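You operate a simulated robot arm through the tools that you are given. There is no shell and no other tool. Be economical: measure what you need, move in short steps, check, and stop when the job is done.

Carry out the task below with a simulated two-armed robot. There is one attempt and no reset: what you move stays moved.

TASK
Lock the cabinet off: lever off, lock on, padlock on the hasp, then prove it dead.
Fine: the door stays shut and latched. Pinch, drop and damage nothing.

It is judged by the outcome, as a careful person would: the job done as asked, and still so three seconds after it is handed in. It fails if anything else is knocked over, pushed out of place, dropped, spilled or broken.

THE ROBOT
Two 7-joint arms with two-finger parallel grippers on one trunk, on a base that drives. Base frame: it is fixed to the floor where the robot stands at the start and does not move with it; the origin is under the middle of the robot, x ahead of it, y to its left, z up. Units: mm, rad, N and s.
The left shoulder is at the start at [50, 168, 1235], the right one opposite. With the tool pointing down near the work surface each hand reaches from about 100 to 640 mm from the robot's upright axis, wherever it stands, measured 20 degrees to its own side. Places, roughly: lever lock [600, -100, 900]; lower door lock [500, -200, 900]; main lever [600, 0, 1200]; padlock hasp [600, 0, 900]; upper door lock [500, -200, 1400]. Payload 1.57 kg a hand.
The TCP of each hand is the grasp point between the finger pads, 30 mm short of the fingertips. In the tool frame z runs along the fingers and y along their closing line. The gripper opens to 80 mm. The fingers are 17 mm wide and 12 mm thick; the gripper's body (40 by 82 mm) begins 80 mm behind the TCP.
Orientation is that of the tool frame in the base frame, as a unit quaternion [x, y, z, w]. With the fingers straight down and closing along the base's y, the tool's x points along the base's -x, its y along +y and its z along -z.

THE INTERFACE
- The arms move only by the tool step_arm. It takes "left_rows", "right_rows" or both (then of equal length, played together; a hand with none holds still); each is one flat list of numbers, 7 for each row, row after row: the turn, a rotation vector about the tool's x, y, z in rad, then the shift along the tool's x, y, z in mm, then the opening in per cent of the stroke, from 0 (shut) to 100 (fully open). In form: [ax, ay, az, tx, ty, tz, jaw, ax, ay, az, tx, ty, tz, jaw, ...]. A call has 1 to 8 rows; each row shifts and turns the commanded pose from where the row before left it, along the tool's axes as they then stand. Rows are played at 5 a second. More than 50 mm and 0.15 rad between two rows, or a gripper value outside its range, and nothing of the call is played. Where a pose cannot be reached the arm comes as near as it can. A force on the tool above 40 N (or 10 N above the force at the start of the call, whichever is more), or a blocked arm, ends the call early, and 0.2 s more pass. The fingers move at their own pace (about 45 mm/s each) and stop on an object; they squeeze with about 23 N. The grip force told is the motor's: it shows also when the fingers shut on nothing. Time passes only in rows, and 0.2 s behind the last, so rows that do not move let the fingers close. It gives the time, the measured TCP pose, the force on the tool (base axes), the opening and the grip force at its end, in the units of the frame above (readings bear some noise), with the torque about the TCP (base axes, N m) and any sound that the robot's microphone picked up, and new pictures: "pictures" is both (left out), scene, wrist or none (wrist: the cameras of the hands that moved).
- Cameras (640 x 400 px; columns grow to the right, rows downward): "scene" is now at [67.9, 86.3, 1456.3]; the picture's right is [0.95, -0.31, 0.00], its down [-0.15, -0.45, -0.88] and it looks along [0.28, 0.83, -0.48] (base axes); focal length 214 px, centre (320, 200). "left" rides on the left gripper at [72, 7, -122] in its tool frame; the picture's right is [-0.09, 1.00, 0.00], its down [-0.84, -0.08, -0.54] and it looks along [-0.54, -0.05, 0.84] (tool axes); focal length 238 px, centre (320, 200). "right" rides on the right gripper at [72, -7, -122] in its tool frame; the picture's right is [0.09, 1.00, 0.00], its down [-0.84, 0.08, -0.54] and it looks along [-0.54, 0.05, 0.84] (tool axes); focal length 238 px, centre (320, 200). There is no depth. A picture from a camera that has moved, and an enlarged one, comes with that camera's place and axes in the base frame and with its lens.
- slide_trunk(by): slides the trunk up (or, below 0, down) by that many mm; the arms and the scene camera ride with it, the base frame stays. It gives what a move gives, with no picture.
- base_move(legs): drives the robot by 1 to 6 legs, each [ahead, left, turn to the left] in mm, mm and rad, along the robot's own axes; the way and the turn of a leg run together, so that a leg with both is an arc; at most 1500 mm and 3.142 rad a leg. The arms and the cameras ride along, it lands a little off, and it stops where it bumps. It gives what a move gives, and a new picture of the scene camera.
- pan_tilt(pan, tilt): turns the head with the scene camera to pan (to the left, within 1.396 rad either way) and tilt (down, from -0.506 to 1.204), counted from straight ahead of the robot. It gives what a move gives, and a new picture of the scene camera.
- enlarge(camera, box): a new picture of the part [left, top, right, bottom] of that camera's present view, enlarged. No time passes.
- finish_job(): hands the job in; it is judged then, once.

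Work in short steps. Places have to be worked out from the pictures, the camera data and where the tool is seen: move nearer, look again, correct. Check each grasp and each placing, and mend what went wrong. You have 120 turns and 260 pictures in all, those below and enlarged ones among them. Open the grippers and draw the arms clear of the work before you hand the job in, unless the task says otherwise; then end with one line.

The tools are called as a command line: name --argument value ..., lists and objects as JSON in quotes. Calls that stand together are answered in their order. step_arm: Moves the arms, as the interface text tells. Its arguments: {"type":"object","properties":{"left_rows":{"type":"array"},"right_rows":{"type":"array"},"pictures":{"type":"string","enum":["both","scene","wrist","none"]}},"required":[]} The other tools are called the same way: slide_trunk (by) slides the trunk up or down; base_move (legs) drives the base; pan_tilt (pan, tilt) turns the head that bears the scene camera; enlarge (camera, box) takes an enlarged picture of a part of a camera's view; finish_job () hands the job in.

At the start:

```text
t: 0.0
left_position: [304.5, 170.8, 1431.7]
left_tool_rot: [0.0, 1.0, 0.001, -0.003]
left_wrist_force: [-0.1, 0.6, -0.2]
left_moment: [-0.02, -0.01, 0.01]
left_opening: 80.1
left_grasp_force: 0.1
right_position: [276.9, -62.9, 1401.9]
right_tool_rot: [0.001, 1.0, 0.0, 0.0]
right_wrist_force: [0.5, -1.0, -0.5]
right_moment: [0.0, -0.01, 0.01]
right_opening: 80.0
right_grasp_force: 0.0
trunk travel left (down, up): [-403.0, 39.0]
robot x, y, heading: [2.7, 5.2, 0.002]
head pan, tilt: [1.251, 0.497]
```

scene: 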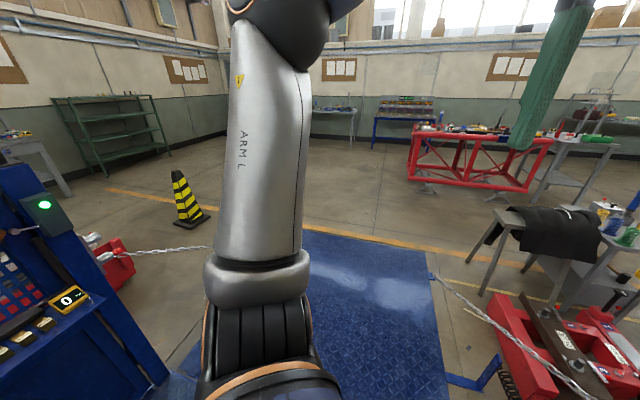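
right: 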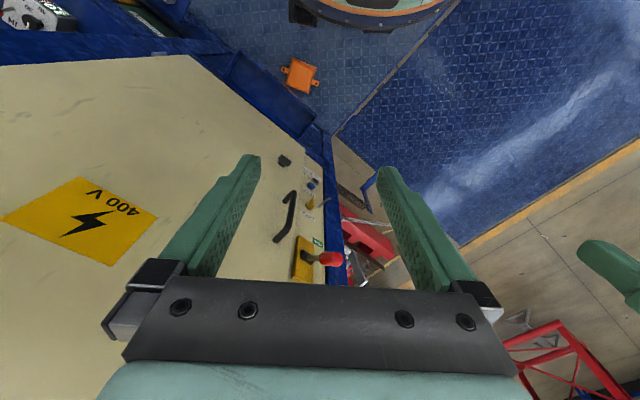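
left: 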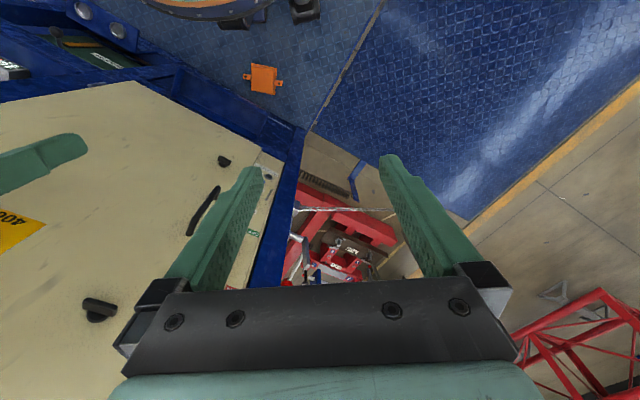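

The head looks to the left; I turn it to see the cabinet ahead.

pan_tilt --pan 0 --tilt 0.5

pan_tilt --pan 0.7 --tilt 0.6

pan_tilt --pan -0.7 --tilt 0.6

```text
t: 1.4
left_position: [304.4, 170.7, 1431.7]
left_tool_rot: [0.0, 1.0, 0.0, -0.003]
left_wrist_force: [0.1, 0.2, -0.6]
left_moment: [-0.01, 0.0, 0.02]
left_opening: 80.0
left_grasp_force: 0.1
right_position: [277.4, -63.3, 1402.2]
right_tool_rot: [0.0, 1.0, 0.0, 0.0]
right_wrist_force: [0.0, 0.0, -0.3]
right_moment: [-0.04, 0.01, -0.01]
right_opening: 79.8
right_grasp_force: 0.1
trunk travel left (down, up): [-403.0, 39.0]
robot x, y, heading: [2.4, 0.1, 0.005]
head pan, tilt: [0.0, 0.499]
camera scene: at [130.3, -0.1, 1456.3], right [0.0, -1.0, 0.0], down [-0.48, 0.0, -0.88], along [0.88, 0.0, -0.48], focal length 214 px, centre (320, 200)
```

scene: 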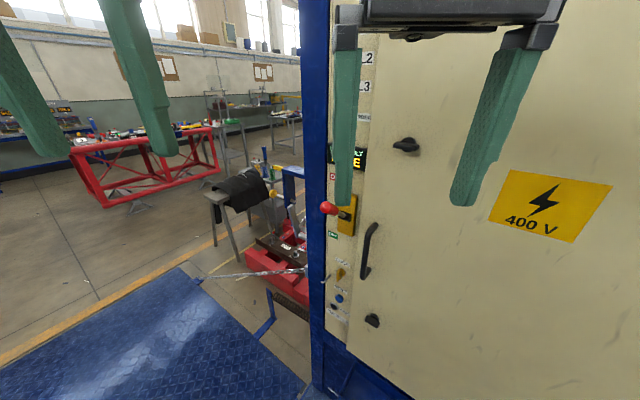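

```text
t: 2.5
left_position: [303.2, 169.9, 1432.4]
left_tool_rot: [0.0, 1.0, 0.0, -0.002]
left_wrist_force: [0.1, -0.4, 0.0]
left_moment: [0.01, -0.01, 0.0]
left_opening: 80.2
left_grasp_force: 0.1
right_position: [277.9, -62.8, 1402.9]
right_tool_rot: [0.0, 1.0, 0.0, 0.001]
right_wrist_force: [1.0, -0.4, 0.1]
right_moment: [-0.01, -0.01, 0.01]
right_opening: 79.7
right_grasp_force: 0.1
trunk travel left (down, up): [-403.0, 39.0]
robot x, y, heading: [0.2, -1.5, 0.0]
head pan, tilt: [0.7, 0.6]
camera scene: at [106.9, 56.8, 1447.2], right [0.64, -0.77, 0.0], down [-0.43, -0.36, -0.83], along [0.63, 0.53, -0.56], focal length 214 px, centre (320, 200)
```

scene: 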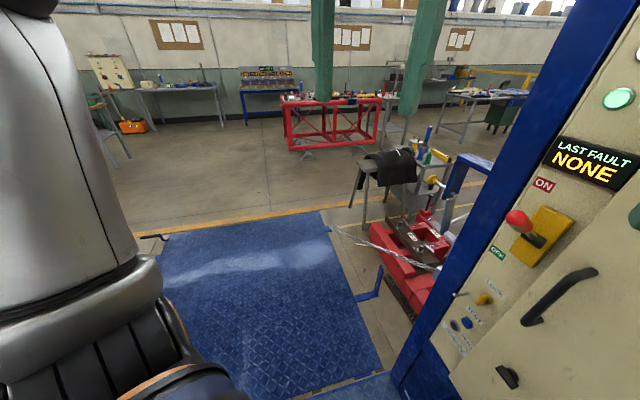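

```text
t: 4.0
left_position: [303.4, 170.9, 1432.7]
left_tool_rot: [0.001, 1.0, 0.0, -0.001]
left_wrist_force: [-0.2, 0.2, -0.3]
left_moment: [-0.02, -0.01, -0.03]
left_opening: 80.3
left_grasp_force: 0.1
right_position: [278.0, -63.0, 1403.2]
right_tool_rot: [0.0, 1.0, 0.001, -0.001]
right_wrist_force: [-0.3, -0.5, -0.9]
right_moment: [-0.02, -0.05, -0.01]
right_opening: 80.0
right_grasp_force: 0.1
trunk travel left (down, up): [-403.0, 39.0]
robot x, y, heading: [-0.8, -3.9, 0.002]
head pan, tilt: [-0.7, 0.6]
camera scene: at [106.9, -57.0, 1447.2], right [-0.64, -0.77, 0.0], down [-0.43, 0.36, -0.83], along [0.63, -0.53, -0.56], focal length 214 px, centre (320, 200)
```

scene: 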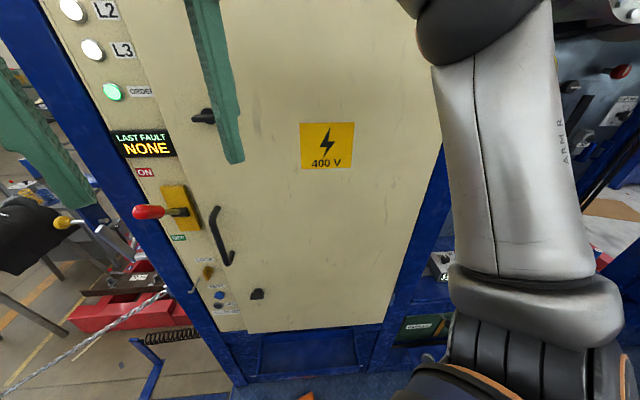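

I look closer at the panel and then at what stands to the left and right of the robot.

enlarge --camera "scene" --box '[60, 80, 300, 320]'

pan_tilt --pan 1.396 --tilt 0.8

pan_tilt --pan -1.39 --tilt 0.7

```text
1.67 times, centred on (180, 200) of scene
camera zoom: at [106.9, -57.0, 1447.2], right [-0.64, -0.77, 0.0], down [-0.43, 0.36, -0.83], along [0.63, -0.53, -0.56], focal length 358 px, centre (553, 200)
```

zoom: 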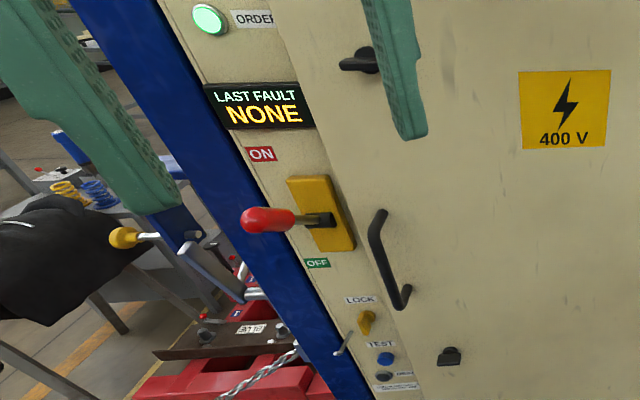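

```text
t: 6.0
left_position: [303.7, 170.5, 1432.6]
left_tool_rot: [-0.001, 1.0, 0.0, -0.003]
left_wrist_force: [0.6, 0.4, 0.1]
left_moment: [0.03, 0.01, -0.02]
left_opening: 80.1
left_grasp_force: 0.0
right_position: [276.7, -62.2, 1401.4]
right_tool_rot: [0.0, 1.0, 0.001, 0.0]
right_wrist_force: [0.0, -0.1, 0.0]
right_moment: [0.0, 0.02, 0.03]
right_opening: 80.0
right_grasp_force: 0.0
trunk travel left (down, up): [-403.0, 39.0]
robot x, y, heading: [2.3, -3.2, -0.0]
head pan, tilt: [1.396, 0.799]
camera scene: at [53.3, 79.3, 1430.3], right [0.98, -0.17, 0.0], down [-0.12, -0.71, -0.7], along [0.12, 0.69, -0.72], focal length 214 px, centre (320, 200)
```

scene: 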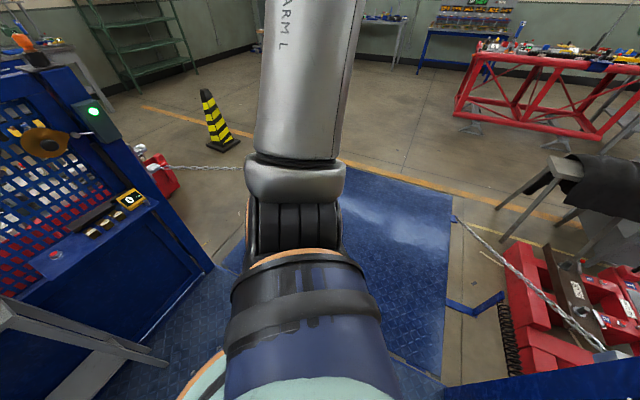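

```text
t: 8.5
left_position: [303.8, 171.6, 1431.6]
left_tool_rot: [0.0, 1.0, 0.001, -0.002]
left_wrist_force: [-0.3, -0.6, -0.4]
left_moment: [0.01, 0.0, 0.01]
left_opening: 80.1
left_grasp_force: 0.1
right_position: [276.8, -62.9, 1402.0]
right_tool_rot: [-0.001, 1.0, 0.001, 0.001]
right_wrist_force: [-0.3, 0.6, -1.0]
right_moment: [0.02, 0.01, 0.02]
right_opening: 79.9
right_grasp_force: 0.1
trunk travel left (down, up): [-403.0, 39.0]
robot x, y, heading: [3.2, 4.2, -0.001]
head pan, tilt: [-1.389, 0.7]
camera scene: at [54.7, -83.6, 1438.5], right [-0.98, -0.18, 0.0], down [-0.12, 0.63, -0.76], along [0.14, -0.75, -0.64], focal length 214 px, centre (320, 200)
```

scene: 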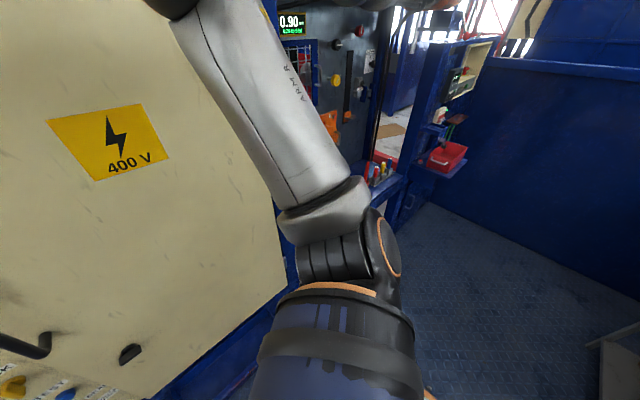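

I search for the padlock: enlarge the shelf on the right, and tilt down in front.

enlarge --camera "scene" --box '[280, 0, 500, 220]'

pan_tilt --pan -0.9 --tilt 1.0

pan_tilt --pan 0.0 --tilt 1.1

```text
1.82 times, centred on (390, 110) of scene
camera zoom: at [54.7, -83.6, 1438.5], right [-0.98, -0.18, 0.0], down [-0.12, 0.63, -0.76], along [0.14, -0.75, -0.64], focal length 390 px, centre (193, 364)
```

zoom: 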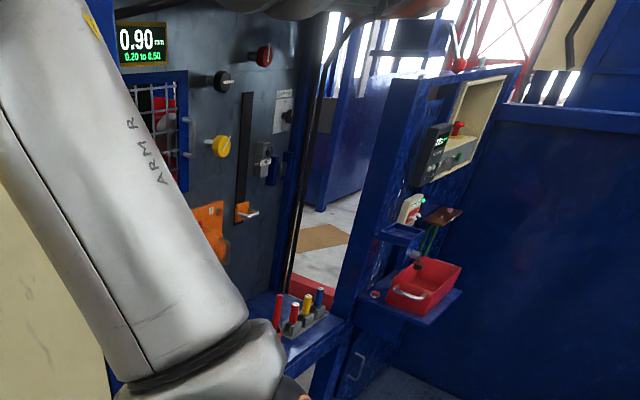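

```text
t: 9.4
left_position: [303.7, 170.4, 1431.8]
left_tool_rot: [0.0, 1.0, 0.0, -0.003]
left_wrist_force: [-0.7, -0.1, 0.2]
left_moment: [-0.03, -0.03, 0.04]
left_opening: 80.0
left_grasp_force: 0.0
right_position: [277.0, -62.7, 1403.2]
right_tool_rot: [-0.001, 1.0, 0.0, 0.001]
right_wrist_force: [0.0, -0.4, -0.1]
right_moment: [-0.01, -0.04, -0.01]
right_opening: 80.3
right_grasp_force: 0.1
trunk travel left (down, up): [-403.0, 39.0]
robot x, y, heading: [-3.0, -0.2, -0.0]
head pan, tilt: [-0.901, 1.0]
camera scene: at [82.5, -54.7, 1415.2], right [-0.78, -0.62, 0.0], down [-0.52, 0.66, -0.54], along [0.34, -0.42, -0.84], focal length 214 px, centre (320, 200)
```

scene: 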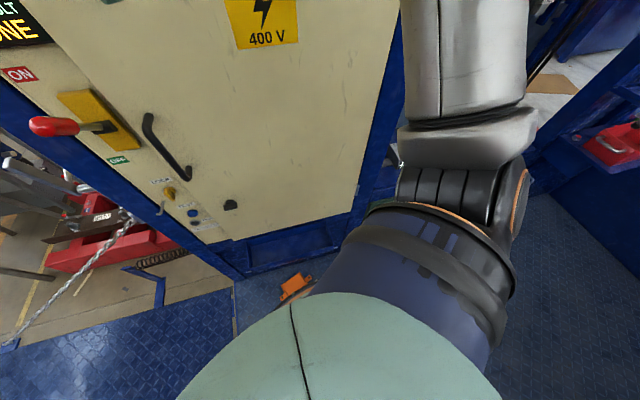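

```text
t: 10.6
left_position: [302.5, 171.2, 1432.9]
left_tool_rot: [0.0, 1.0, 0.0, -0.003]
left_wrist_force: [0.7, 0.3, 0.0]
left_moment: [0.0, -0.03, 0.01]
left_opening: 79.9
left_grasp_force: 0.0
right_position: [276.5, -62.7, 1402.5]
right_tool_rot: [0.001, 1.0, 0.0, 0.0]
right_wrist_force: [-0.3, -0.3, -0.6]
right_moment: [-0.02, -0.03, 0.0]
right_opening: 79.9
right_grasp_force: 0.1
trunk travel left (down, up): [-403.0, 39.0]
robot x, y, heading: [-2.8, 0.9, 0.0]
head pan, tilt: [0.0, 1.1]
camera scene: at [102.4, -0.1, 1408.6], right [0.0, -1.0, 0.0], down [-0.89, 0.0, -0.45], along [0.45, 0.0, -0.89], focal length 214 px, centre (320, 200)
```

scene: 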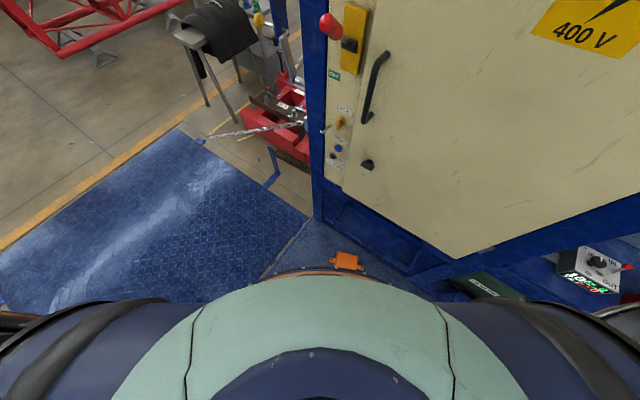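

I inspect the candidates: the red tray right, and the gold blocks left.

pan_tilt --pan 1.396 --tilt 0.6

enlarge --camera "scene" --box '[0, 120, 160, 300]'

pan_tilt --pan -1.396 --tilt 0.6

enlarge --camera "scene" --box '[400, 90, 500, 200]'

```text
t: 12.2
left_position: [304.4, 170.8, 1432.6]
left_tool_rot: [0.0, 1.0, 0.0, -0.003]
left_wrist_force: [0.3, 0.5, 0.3]
left_moment: [0.03, 0.02, 0.0]
left_opening: 80.0
left_grasp_force: 0.0
right_position: [277.8, -63.0, 1403.0]
right_tool_rot: [0.0, 1.0, 0.0, 0.0]
right_wrist_force: [-0.9, -0.6, 0.9]
right_moment: [-0.01, 0.0, 0.03]
right_opening: 80.0
right_grasp_force: 0.0
trunk travel left (down, up): [-403.0, 39.0]
robot x, y, heading: [-3.5, 0.4, -0.0]
head pan, tilt: [1.396, 0.6]
camera scene: at [54.7, 86.9, 1447.2], right [0.98, -0.17, 0.0], down [-0.1, -0.56, -0.82], along [0.14, 0.81, -0.57], focal length 214 px, centre (320, 200)
```

scene: 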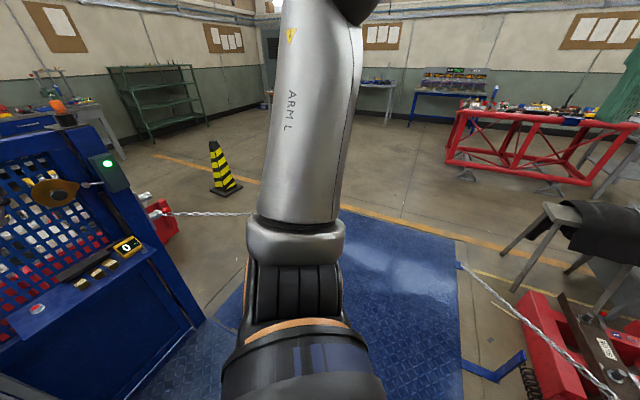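

```text
2.22 times, centred on (80, 210) of scene
camera zoom: at [54.7, 86.9, 1447.2], right [0.98, -0.17, 0.0], down [-0.1, -0.56, -0.82], along [0.14, 0.81, -0.57], focal length 477 px, centre (853, 178)
```

zoom: 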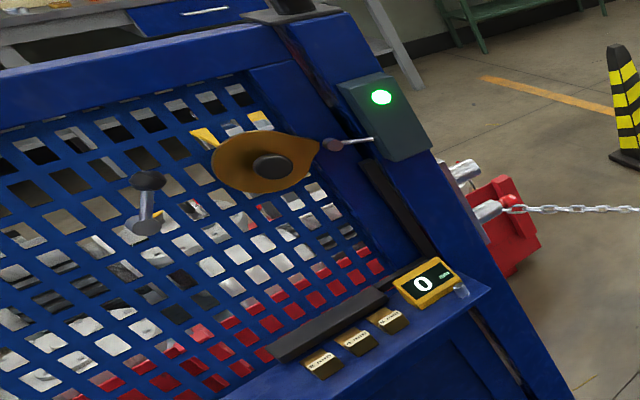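

```text
t: 14.6
left_position: [302.6, 170.5, 1433.3]
left_tool_rot: [0.0, 1.0, 0.0, -0.002]
left_wrist_force: [0.2, -1.0, -0.6]
left_moment: [0.0, -0.03, -0.01]
left_opening: 80.0
left_grasp_force: 0.0
right_position: [277.1, -62.7, 1402.7]
right_tool_rot: [0.0, 1.0, 0.0, 0.0]
right_wrist_force: [0.6, 0.1, -0.5]
right_moment: [0.0, 0.01, -0.02]
right_opening: 80.2
right_grasp_force: 0.0
trunk travel left (down, up): [-403.0, 39.0]
robot x, y, heading: [-0.3, 0.7, -0.003]
head pan, tilt: [-1.396, 0.6]
camera scene: at [54.7, -87.1, 1447.2], right [-0.98, -0.17, 0.0], down [-0.1, 0.56, -0.83], along [0.14, -0.81, -0.56], focal length 214 px, centre (320, 200)
```

scene: 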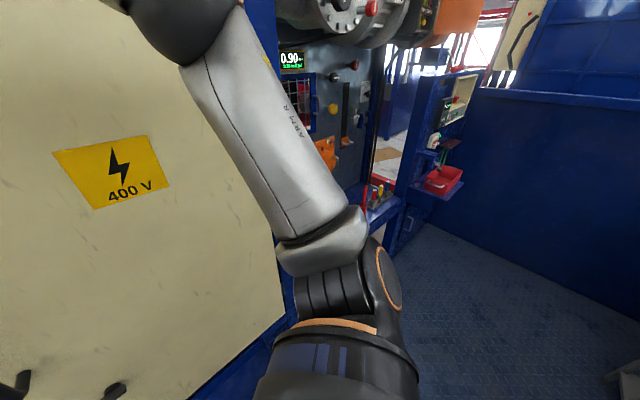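

```text
3.64 times, centred on (450, 145) of scene
camera zoom: at [54.7, -87.1, 1447.2], right [-0.98, -0.17, 0.0], down [-0.1, 0.56, -0.83], along [0.14, -0.81, -0.56], focal length 780 px, centre (-153, 400)
```

zoom: 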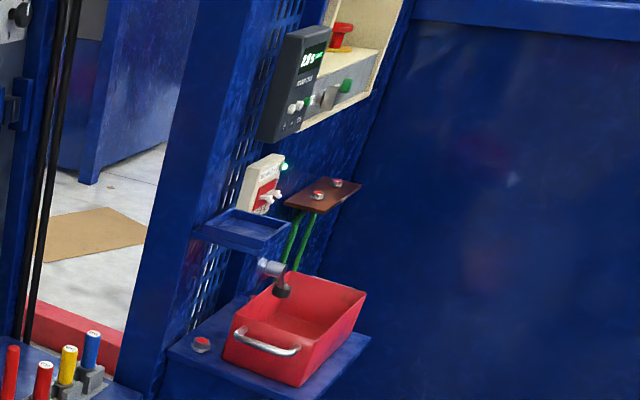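

No padlock spotted yet. I lower the trunk for a better view of the lower panel.

slide_trunk --by -250

pan_tilt --pan 0.0 --tilt 0.55

enlarge --camera "scene" --box '[270, 40, 430, 240]'

```text
t: 17.2
left_position: [303.8, 170.1, 1180.9]
left_tool_rot: [0.0, 1.0, 0.0, -0.002]
left_wrist_force: [-1.0, -0.3, -0.4]
left_moment: [-0.02, -0.02, 0.01]
left_opening: 80.3
left_grasp_force: 0.0
right_position: [275.6, -63.4, 1153.0]
right_tool_rot: [0.0, 1.0, 0.0, 0.001]
right_wrist_force: [-0.7, -0.5, 0.3]
right_moment: [0.05, 0.04, 0.01]
right_opening: 80.0
right_grasp_force: 0.0
trunk travel left (down, up): [-153.0, 289.0]
robot x, y, heading: [-0.3, 0.2, 0.005]
head pan, tilt: [-1.396, 0.6]
```

```text
t: 18.7
left_position: [304.1, 170.8, 1181.6]
left_tool_rot: [0.0, 1.0, 0.0, -0.002]
left_wrist_force: [-0.4, -0.2, -0.7]
left_moment: [0.02, -0.06, 0.01]
left_opening: 79.9
left_grasp_force: 0.2
right_position: [277.3, -62.4, 1152.8]
right_tool_rot: [0.0, 1.0, 0.0, -0.001]
right_wrist_force: [-0.1, 0.1, 0.0]
right_moment: [0.02, 0.0, 0.03]
right_opening: 80.0
right_grasp_force: 0.1
trunk travel left (down, up): [-153.0, 289.0]
robot x, y, heading: [-0.4, -0.5, -0.006]
head pan, tilt: [0.0, 0.55]
camera scene: at [129.1, -0.2, 1201.7], right [0.0, -1.0, 0.0], down [-0.52, 0.0, -0.85], along [0.85, 0.0, -0.52], focal length 214 px, centre (320, 200)
```

scene: 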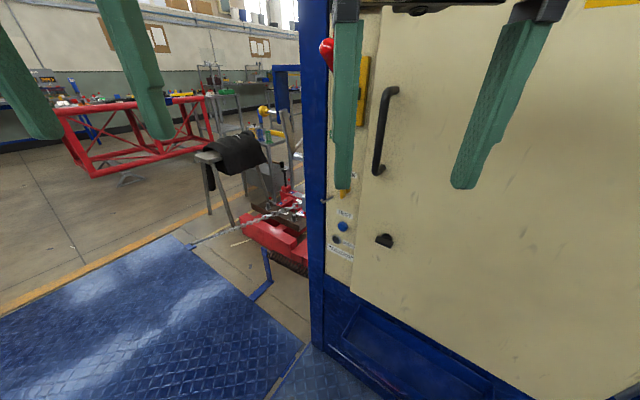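

```text
2.00 times, centred on (350, 140) of scene
camera zoom: at [129.1, -0.2, 1201.7], right [0.0, -1.0, 0.0], down [-0.52, 0.0, -0.85], along [0.85, 0.0, -0.52], focal length 429 px, centre (260, 320)
```

zoom: 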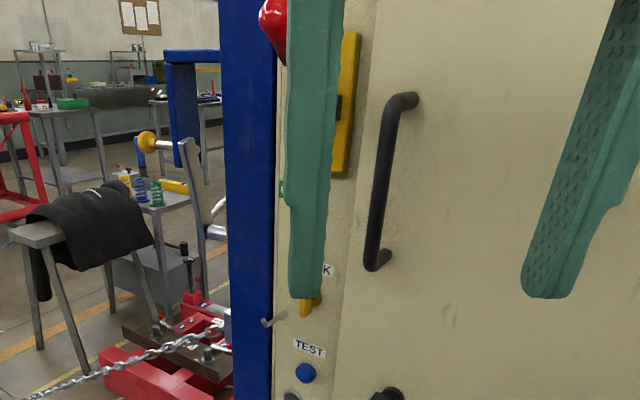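

I drive left and turn right so that I face the panel squarely.

base_move --legs '[[0, 220, 0], [0, 0, -0.46]]'

pan_tilt --pan 0.0 --tilt 0.3

```text
t: 22.6
left_position: [347.0, 236.6, 1182.2]
left_tool_rot: [0.231, 0.973, 0.001, -0.003]
left_wrist_force: [0.8, -0.1, 0.4]
left_moment: [0.02, 0.0, 0.01]
left_opening: 80.3
left_grasp_force: 0.0
right_position: [220.2, 40.0, 1152.6]
right_tool_rot: [0.231, 0.973, 0.0, 0.001]
right_wrist_force: [0.7, -1.4, -0.3]
right_moment: [0.04, 0.0, -0.02]
right_opening: 80.2
right_grasp_force: 0.1
trunk travel left (down, up): [-153.0, 289.0]
robot x, y, heading: [4.1, 216.9, -0.463]
head pan, tilt: [0.0, 0.55]
camera scene: at [115.3, 161.2, 1201.7], right [-0.45, -0.89, 0.0], down [-0.47, 0.23, -0.85], along [0.76, -0.38, -0.52], focal length 214 px, centre (320, 200)
```

scene: 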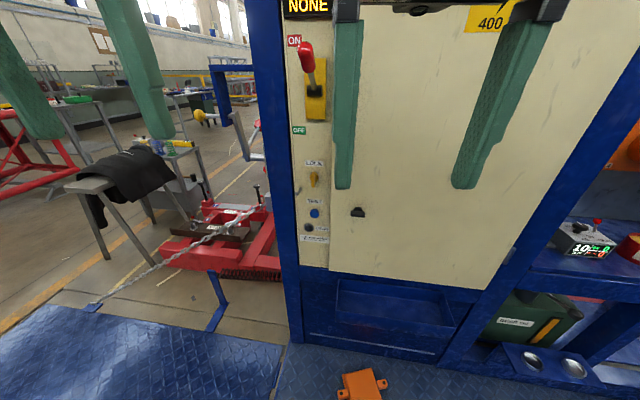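

```text
t: 23.4
left_position: [347.8, 235.0, 1182.4]
left_tool_rot: [0.232, 0.973, 0.001, -0.002]
left_wrist_force: [-0.3, 0.5, 0.1]
left_moment: [0.0, 0.0, 0.0]
left_opening: 79.9
left_grasp_force: 0.0
right_position: [218.5, 39.2, 1152.5]
right_tool_rot: [0.231, 0.973, 0.0, 0.0]
right_wrist_force: [-0.4, -0.9, 0.0]
right_moment: [-0.02, 0.04, -0.01]
right_opening: 80.2
right_grasp_force: 0.1
trunk travel left (down, up): [-153.0, 289.0]
robot x, y, heading: [-2.5, 220.2, -0.464]
head pan, tilt: [0.0, 0.3]
camera scene: at [118.6, 159.7, 1224.6], right [-0.45, -0.89, 0.0], down [-0.26, 0.13, -0.96], along [0.85, -0.43, -0.3], focal length 214 px, centre (320, 200)
```

scene: 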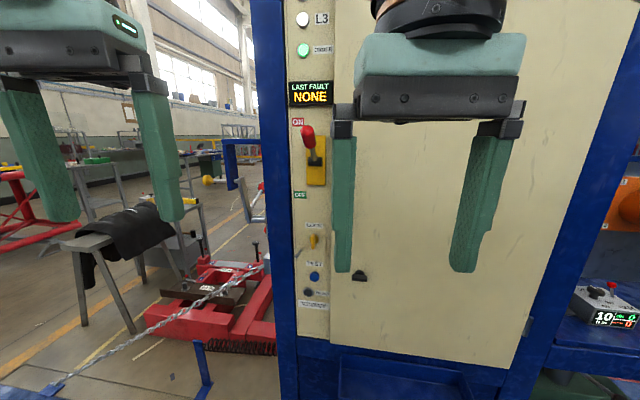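

Now a detailed look at the panel and at the compartment and orange thing below.

enlarge --camera "scene" --box '[270, 180, 370, 330]'

pan_tilt --pan -0.1 --tilt 0.8

enlarge --camera "scene" --box '[240, 120, 480, 330]'

```text
2.67 times, centred on (320, 255) of scene
camera zoom: at [118.6, 159.7, 1224.6], right [-0.45, -0.89, 0.0], down [-0.26, 0.13, -0.96], along [0.85, -0.43, -0.3], focal length 572 px, centre (320, 53)
```

zoom: 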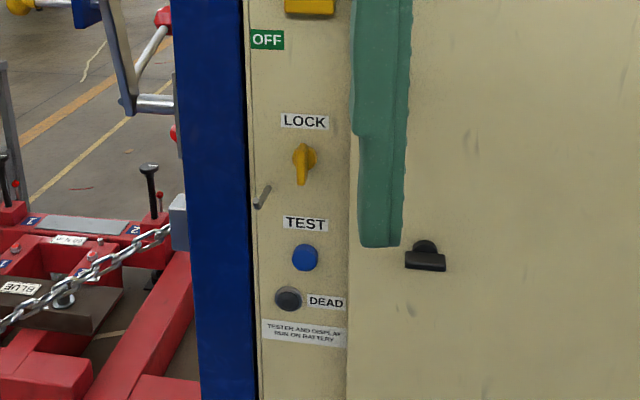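

```text
t: 24.3
left_position: [347.9, 236.4, 1182.5]
left_tool_rot: [0.231, 0.973, 0.001, -0.002]
left_wrist_force: [-0.2, -0.5, 0.2]
left_moment: [0.0, -0.03, -0.01]
left_opening: 79.9
left_grasp_force: 0.1
right_position: [220.2, 38.8, 1152.8]
right_tool_rot: [0.231, 0.973, 0.0, -0.001]
right_wrist_force: [-0.6, 0.0, 0.1]
right_moment: [0.01, -0.01, 0.03]
right_opening: 80.1
right_grasp_force: 0.1
trunk travel left (down, up): [-153.0, 289.0]
robot x, y, heading: [-1.7, 219.5, -0.468]
head pan, tilt: [-0.099, 0.799]
camera scene: at [103.3, 158.4, 1180.4], right [-0.53, -0.84, 0.0], down [-0.61, 0.38, -0.7], along [0.59, -0.37, -0.72], focal length 214 px, centre (320, 200)
```

scene: 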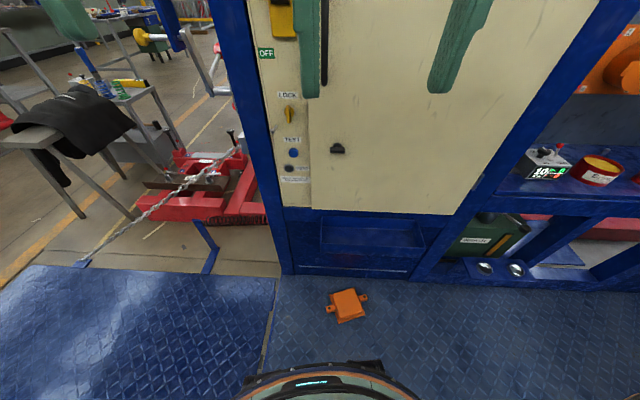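

```text
1.90 times, centred on (360, 225) of scene
camera zoom: at [103.3, 158.4, 1180.4], right [-0.53, -0.84, 0.0], down [-0.61, 0.38, -0.7], along [0.59, -0.37, -0.72], focal length 408 px, centre (244, 152)
```

zoom: 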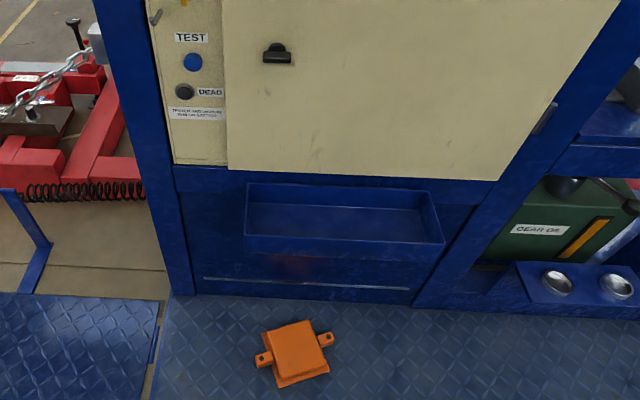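

The hasp is the grey hook between LOCK and TEST; the padlock is elsewhere. I look upward and to the right.

pan_tilt --pan 0.0 --tilt -0.3

pan_tilt --pan -0.9 --tilt 0.35

pan_tilt --pan 1.3 --tilt 0.35

```text
t: 25.6
left_position: [348.3, 235.5, 1182.9]
left_tool_rot: [0.231, 0.973, 0.0, -0.003]
left_wrist_force: [-0.3, -1.3, -0.3]
left_moment: [0.01, 0.01, 0.01]
left_opening: 79.9
left_grasp_force: 0.0
right_position: [219.0, 39.1, 1152.4]
right_tool_rot: [0.231, 0.973, 0.0, 0.0]
right_wrist_force: [0.0, -0.5, 0.5]
right_moment: [0.0, 0.01, 0.03]
right_opening: 80.1
right_grasp_force: 0.1
trunk travel left (down, up): [-153.0, 289.0]
robot x, y, heading: [-0.4, 220.2, -0.464]
head pan, tilt: [0.0, -0.3]
camera scene: at [105.4, 166.3, 1277.8], right [-0.45, -0.89, 0.0], down [0.26, -0.13, -0.96], along [0.85, -0.43, 0.29], focal length 214 px, centre (320, 200)
```

scene: 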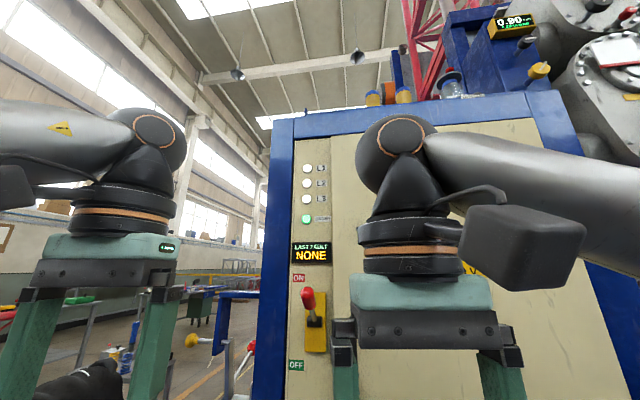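

```text
t: 26.8
left_position: [347.6, 236.0, 1181.8]
left_tool_rot: [0.23, 0.973, 0.0, -0.002]
left_wrist_force: [0.2, 0.5, -0.8]
left_moment: [0.05, 0.03, 0.01]
left_opening: 79.9
left_grasp_force: 0.0
right_position: [220.3, 38.7, 1151.7]
right_tool_rot: [0.231, 0.973, 0.0, 0.0]
right_wrist_force: [-1.2, -0.6, 0.1]
right_moment: [-0.02, -0.02, 0.0]
right_opening: 79.8
right_grasp_force: 0.1
trunk travel left (down, up): [-153.0, 289.0]
robot x, y, heading: [-0.4, 219.2, -0.461]
head pan, tilt: [-0.901, 0.351]
camera scene: at [54.1, 110.4, 1220.0], right [-0.98, -0.2, 0.0], down [-0.07, 0.34, -0.94], along [0.19, -0.92, -0.34], focal length 214 px, centre (320, 200)
```

scene: 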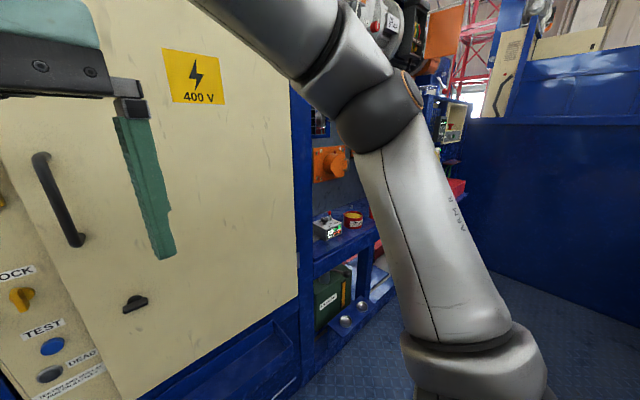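

```text
t: 28.9
left_position: [346.9, 235.7, 1182.0]
left_tool_rot: [0.231, 0.973, 0.0, -0.003]
left_wrist_force: [0.1, 0.7, 0.1]
left_moment: [0.01, 0.01, 0.02]
left_opening: 80.1
left_grasp_force: 0.0
right_position: [219.6, 38.8, 1152.0]
right_tool_rot: [0.231, 0.973, 0.0, 0.0]
right_wrist_force: [-0.1, -0.5, 0.3]
right_moment: [-0.01, 0.02, -0.03]
right_opening: 80.0
right_grasp_force: 0.0
trunk travel left (down, up): [-153.0, 289.0]
robot x, y, heading: [-1.6, 219.7, -0.466]
head pan, tilt: [1.3, 0.351]
camera scene: at [97.6, 270.6, 1219.9], right [0.74, -0.67, 0.0], down [-0.23, -0.25, -0.94], along [0.63, 0.7, -0.34], focal length 214 px, centre (320, 200)
```

scene: 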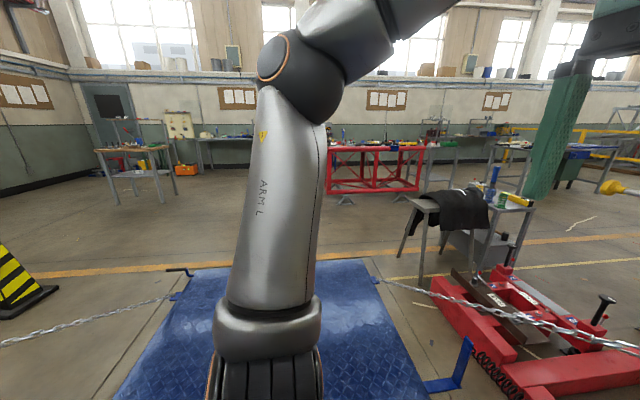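

I look at the left side of the cabinet and the table beside it.

pan_tilt --pan 0.6 --tilt 0.45

enlarge --camera "scene" --box '[320, 60, 560, 300]'

```text
t: 30.0
left_position: [347.0, 235.3, 1182.3]
left_tool_rot: [0.23, 0.973, 0.001, -0.003]
left_wrist_force: [0.1, 0.6, -0.3]
left_moment: [0.0, 0.01, 0.01]
left_opening: 80.1
left_grasp_force: 0.1
right_position: [219.5, 37.9, 1151.9]
right_tool_rot: [0.231, 0.973, 0.0, 0.0]
right_wrist_force: [-0.9, 0.2, 0.8]
right_moment: [0.0, -0.01, 0.01]
right_opening: 80.0
right_grasp_force: 0.0
trunk travel left (down, up): [-153.0, 289.0]
robot x, y, heading: [1.0, 222.9, -0.469]
head pan, tilt: [0.6, 0.45]
camera scene: at [126.2, 214.0, 1210.7], right [0.14, -0.99, 0.0], down [-0.43, -0.06, -0.9], along [0.89, 0.12, -0.44], focal length 214 px, centre (320, 200)
```

scene: 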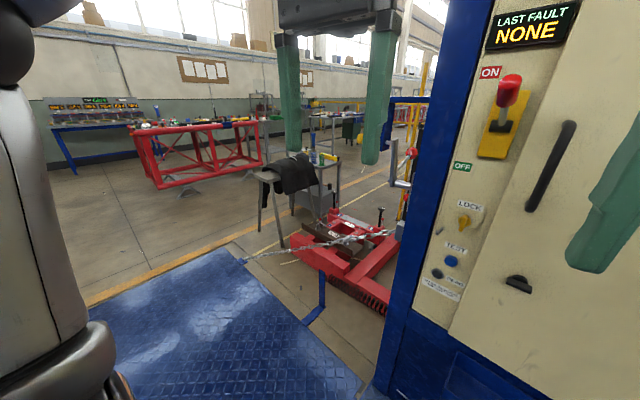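

```text
1.67 times, centred on (440, 180) of scene
camera zoom: at [126.2, 214.0, 1210.7], right [0.14, -0.99, 0.0], down [-0.43, -0.06, -0.9], along [0.89, 0.12, -0.44], focal length 358 px, centre (120, 233)
```

zoom: 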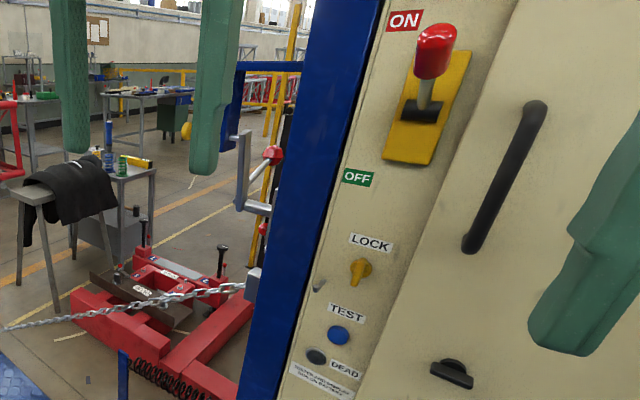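

I check the rear right with the head at its limit.

pan_tilt --pan -1.396 --tilt 0.5

enlarge --camera "scene" --box '[20, 120, 240, 340]'

```text
t: 31.9
left_position: [349.0, 236.1, 1182.3]
left_tool_rot: [0.231, 0.973, 0.001, -0.003]
left_wrist_force: [0.8, -0.7, 0.5]
left_moment: [0.0, 0.01, 0.0]
left_opening: 80.0
left_grasp_force: 0.0
right_position: [219.7, 38.6, 1152.5]
right_tool_rot: [0.231, 0.973, 0.0, 0.0]
right_wrist_force: [0.2, 0.1, -0.7]
right_moment: [-0.01, 0.0, -0.03]
right_opening: 80.1
right_grasp_force: 0.1
trunk travel left (down, up): [-153.0, 289.0]
robot x, y, heading: [-2.8, 219.1, -0.463]
head pan, tilt: [-1.396, 0.499]
camera scene: at [9.1, 114.4, 1206.3], right [-0.96, 0.29, 0.0], down [0.14, 0.46, -0.88], along [-0.25, -0.84, -0.48], focal length 214 px, centre (320, 200)
```

scene: 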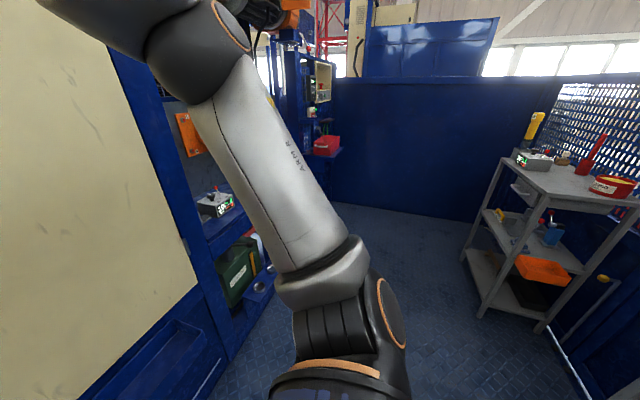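

```text
1.82 times, centred on (130, 230) of scene
camera zoom: at [9.1, 114.4, 1206.3], right [-0.96, 0.29, 0.0], down [0.14, 0.46, -0.88], along [-0.25, -0.84, -0.48], focal length 390 px, centre (666, 146)
```

zoom: 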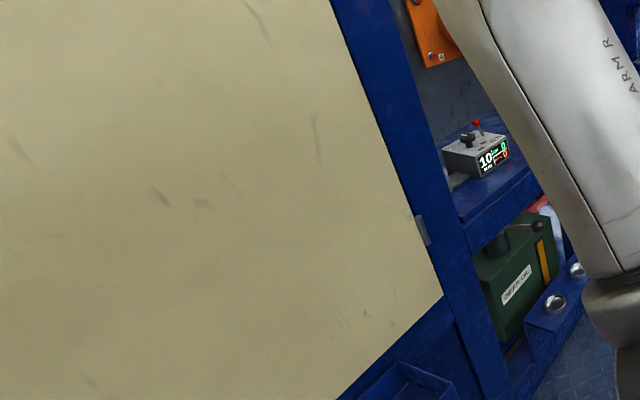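

There is a rear tool rack on the right with several objects; I enlarge it.

enlarge --camera "scene" --box '[440, 90, 640, 340]'

enlarge --camera "scene" --box '[500, 100, 640, 210]'

```text
1.60 times, centred on (540, 215) of scene
camera zoom: at [9.1, 114.4, 1206.3], right [-0.96, 0.29, 0.0], down [0.14, 0.46, -0.88], along [-0.25, -0.84, -0.48], focal length 343 px, centre (-32, 176)
```

zoom: 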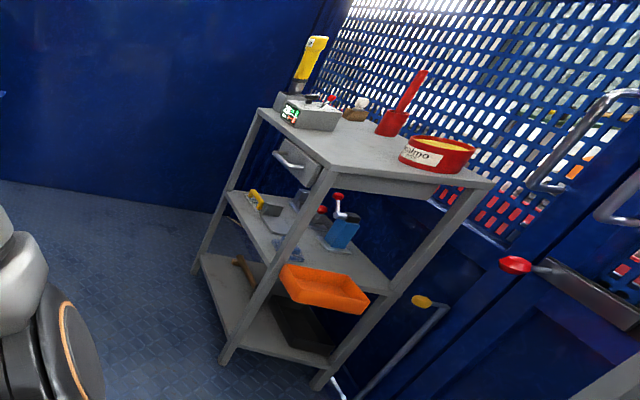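

```text
3.64 times, centred on (570, 155) of scene
camera zoom: at [9.1, 114.4, 1206.3], right [-0.96, 0.29, 0.0], down [0.14, 0.46, -0.88], along [-0.25, -0.84, -0.48], focal length 780 px, centre (-589, 364)
```

zoom: 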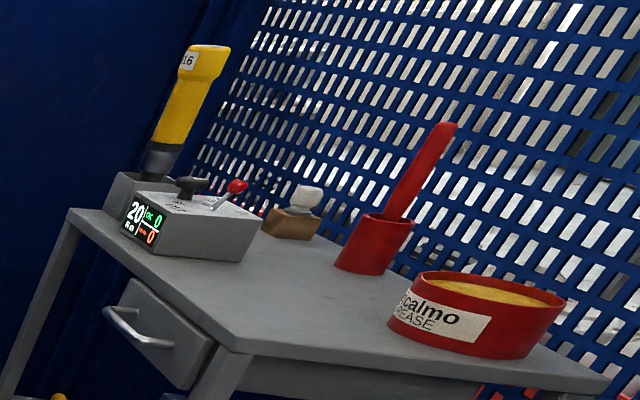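

No padlock on that rack. I check the tray under the cabinet and floor from above, and the bench to the right.

pan_tilt --pan -0.6 --tilt 0.75

enlarge --camera "scene" --box '[80, 120, 340, 330]'

enlarge --camera "scene" --box '[240, 40, 440, 200]'

```text
t: 33.0
left_position: [348.4, 235.6, 1182.3]
left_tool_rot: [0.231, 0.973, 0.0, -0.002]
left_wrist_force: [0.1, 0.8, 0.1]
left_moment: [0.01, 0.04, 0.03]
left_opening: 79.8
left_grasp_force: 0.0
right_position: [219.6, 38.7, 1152.7]
right_tool_rot: [0.231, 0.973, 0.0, 0.0]
right_wrist_force: [0.3, -0.6, 0.2]
right_moment: [0.01, 0.0, -0.03]
right_opening: 79.9
right_grasp_force: 0.1
trunk travel left (down, up): [-153.0, 289.0]
robot x, y, heading: [1.8, 218.7, -0.465]
head pan, tilt: [-0.6, 0.75]
camera scene: at [75.2, 129.0, 1184.3], right [-0.88, -0.48, 0.0], down [-0.33, 0.6, -0.73], along [0.35, -0.64, -0.68], focal length 214 px, centre (320, 200)
```

scene: 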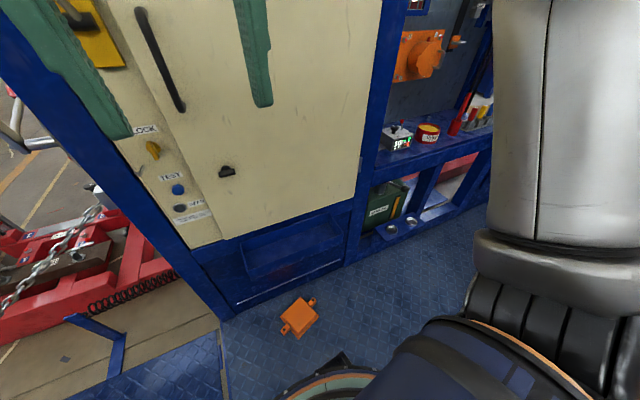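

```text
1.90 times, centred on (210, 225) of scene
camera zoom: at [75.2, 129.0, 1184.3], right [-0.88, -0.48, 0.0], down [-0.33, 0.6, -0.73], along [0.35, -0.64, -0.68], focal length 408 px, centre (530, 152)
```

zoom: 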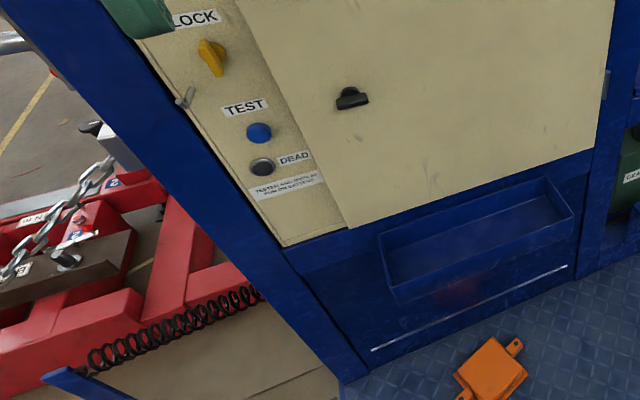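

```text
2.50 times, centred on (340, 120) of scene
camera zoom: at [75.2, 129.0, 1184.3], right [-0.88, -0.48, 0.0], down [-0.33, 0.6, -0.73], along [0.35, -0.64, -0.68], focal length 536 px, centre (270, 400)
```

zoom: 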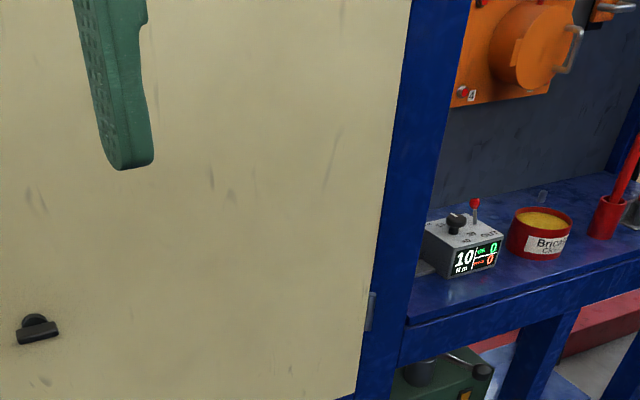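

I check the grey block at the chain's end beside the cabinet column.

pan_tilt --pan 0.6 --tilt 0.6

enlarge --camera "scene" --box '[340, 110, 480, 250]'

enlarge --camera "scene" --box '[220, 60, 380, 220]'

```text
t: 34.4
left_position: [348.2, 235.3, 1183.3]
left_tool_rot: [0.231, 0.973, 0.0, -0.002]
left_wrist_force: [-0.3, -0.1, 0.9]
left_moment: [-0.04, 0.0, 0.0]
left_opening: 80.1
left_grasp_force: 0.0
right_position: [218.8, 39.0, 1151.3]
right_tool_rot: [0.231, 0.973, 0.0, 0.0]
right_wrist_force: [-0.2, -0.4, -1.1]
right_moment: [0.01, 0.01, 0.01]
right_opening: 80.0
right_grasp_force: 0.2
trunk travel left (down, up): [-153.0, 289.0]
robot x, y, heading: [-1.5, 221.5, -0.465]
head pan, tilt: [0.6, 0.6]
camera scene: at [122.7, 213.4, 1197.2], right [0.13, -0.99, 0.0], down [-0.56, -0.08, -0.83], along [0.82, 0.11, -0.56], focal length 214 px, centre (320, 200)
```

scene: 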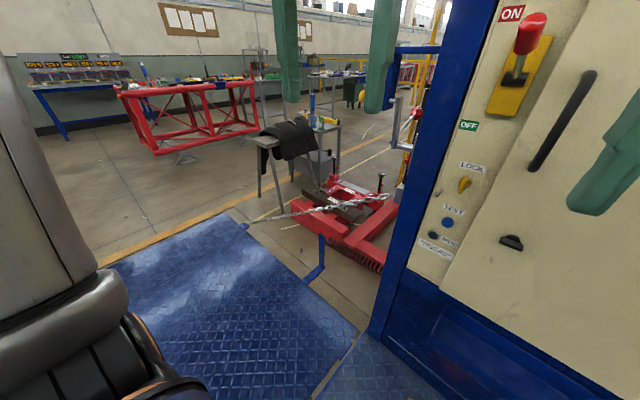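

```text
2.86 times, centred on (410, 180) of scene
camera zoom: at [122.7, 213.4, 1197.2], right [0.13, -0.99, 0.0], down [-0.56, -0.08, -0.83], along [0.82, 0.11, -0.56], focal length 613 px, centre (63, 257)
```

zoom: 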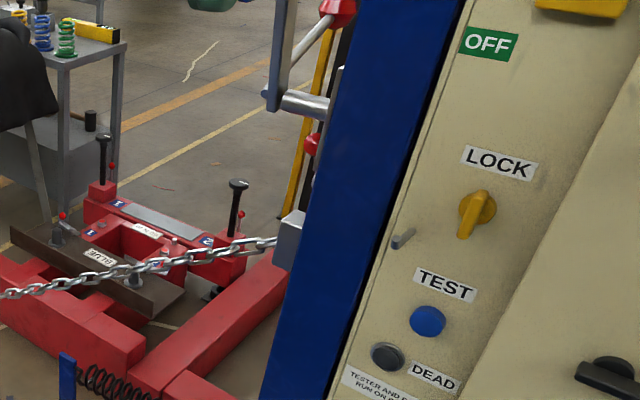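

```text
2.50 times, centred on (300, 140) of scene
camera zoom: at [122.7, 213.4, 1197.2], right [0.13, -0.99, 0.0], down [-0.56, -0.08, -0.83], along [0.82, 0.11, -0.56], focal length 536 px, centre (370, 350)
```

zoom: 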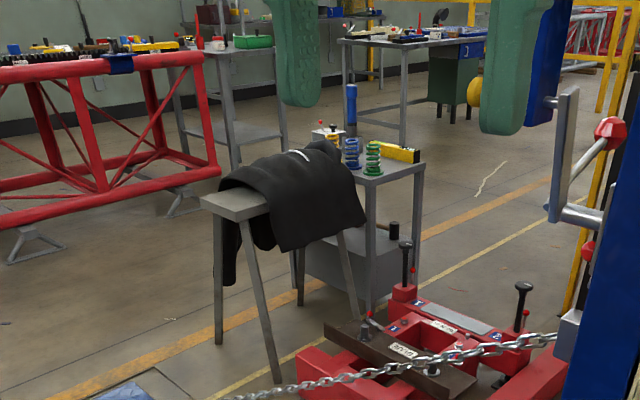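

Nothing yet; I turn the base left to see the rear left.

base_move --legs '[[0, 0, 1.8]]'

pan_tilt --pan 1.0 --tilt 0.5

```text
t: 39.1
left_position: [-87.2, 557.1, 1182.7]
left_tool_rot: [-0.61, 0.792, -0.001, -0.002]
left_wrist_force: [-0.1, 0.5, 0.1]
left_moment: [-0.02, 0.0, -0.01]
left_opening: 80.1
left_grasp_force: 0.1
right_position: [132.2, 471.9, 1152.6]
right_tool_rot: [-0.61, 0.792, 0.001, 0.001]
right_wrist_force: [-0.2, -0.6, 0.3]
right_moment: [0.03, 0.04, -0.01]
right_opening: 79.9
right_grasp_force: 0.1
trunk travel left (down, up): [-153.0, 289.0]
robot x, y, heading: [3.4, 220.6, 1.316]
head pan, tilt: [0.6, 0.6]
camera scene: at [-20.1, 341.5, 1197.2], right [0.94, 0.34, 0.0], down [0.19, -0.53, -0.83], along [-0.28, 0.78, -0.56], focal length 214 px, centre (320, 200)
```

scene: 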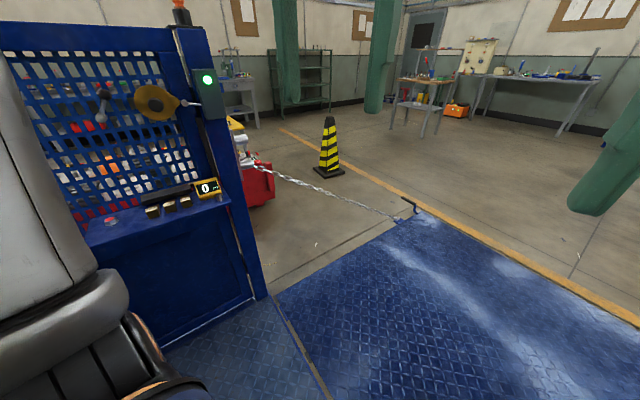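

```text
t: 40.0
left_position: [-87.8, 557.0, 1183.0]
left_tool_rot: [-0.61, 0.792, -0.001, -0.002]
left_wrist_force: [0.5, -0.2, -0.8]
left_moment: [0.0, -0.01, 0.0]
left_opening: 79.8
left_grasp_force: 0.0
right_position: [132.7, 472.4, 1152.2]
right_tool_rot: [-0.61, 0.792, 0.001, 0.0]
right_wrist_force: [0.3, -0.3, 0.6]
right_moment: [0.03, 0.02, 0.0]
right_opening: 80.2
right_grasp_force: 0.0
trunk travel left (down, up): [-153.0, 289.0]
robot x, y, heading: [-0.5, 217.1, 1.31]
head pan, tilt: [1.0, 0.499]
camera scene: at [-51.8, 325.3, 1206.2], right [0.74, 0.67, 0.0], down [0.32, -0.35, -0.88], along [-0.59, 0.65, -0.48], focal length 214 px, centre (320, 200)
```

scene: 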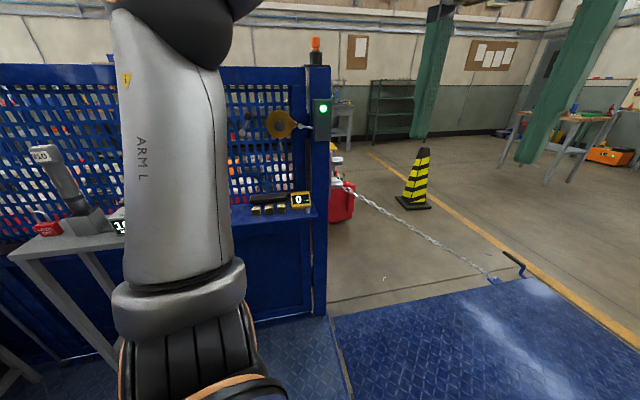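

A workbench stands further left-rear with a red padlock-like thing at the edge; I enlarge and pan further.

pan_tilt --pan 1.396 --tilt 0.5

enlarge --camera "scene" --box '[60, 130, 300, 280]'

```text
t: 40.9
left_position: [-87.6, 557.9, 1183.2]
left_tool_rot: [-0.611, 0.792, -0.002, -0.002]
left_wrist_force: [0.6, -0.3, 0.0]
left_moment: [0.01, 0.03, -0.04]
left_opening: 79.8
left_grasp_force: 0.0
right_position: [133.4, 471.9, 1150.9]
right_tool_rot: [-0.61, 0.792, 0.0, 0.0]
right_wrist_force: [0.0, 1.2, 0.4]
right_moment: [-0.03, 0.03, 0.0]
right_opening: 79.9
right_grasp_force: 0.0
trunk travel left (down, up): [-153.0, 289.0]
robot x, y, heading: [2.7, 218.0, 1.311]
head pan, tilt: [1.396, 0.499]
camera scene: at [-73.0, 296.4, 1206.3], right [0.42, 0.91, 0.0], down [0.43, -0.2, -0.88], along [-0.8, 0.37, -0.48], focal length 214 px, centre (320, 200)
```

scene: 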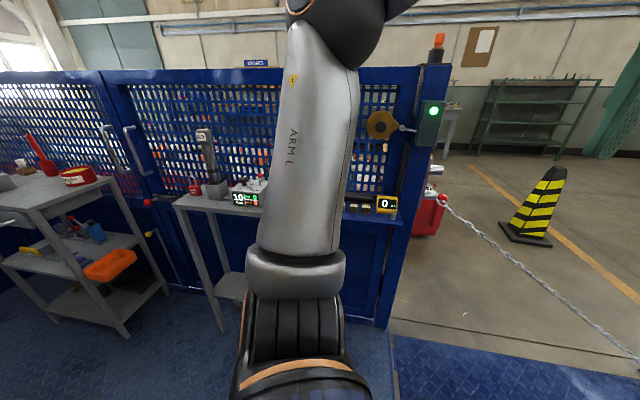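

```text
2.67 times, centred on (180, 205) of scene
camera zoom: at [-73.0, 296.4, 1206.3], right [0.42, 0.91, 0.0], down [0.43, -0.2, -0.88], along [-0.8, 0.37, -0.48], focal length 572 px, centre (693, 187)
```

zoom: 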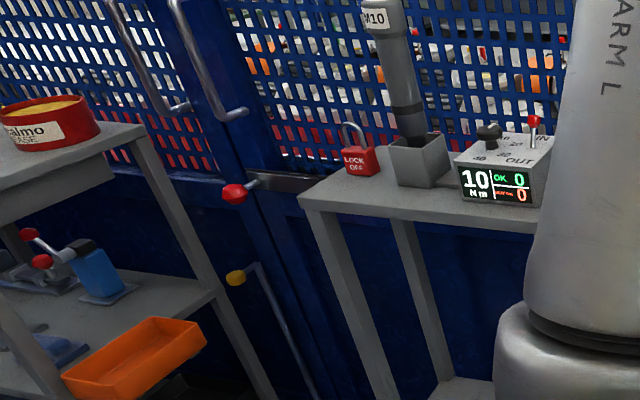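

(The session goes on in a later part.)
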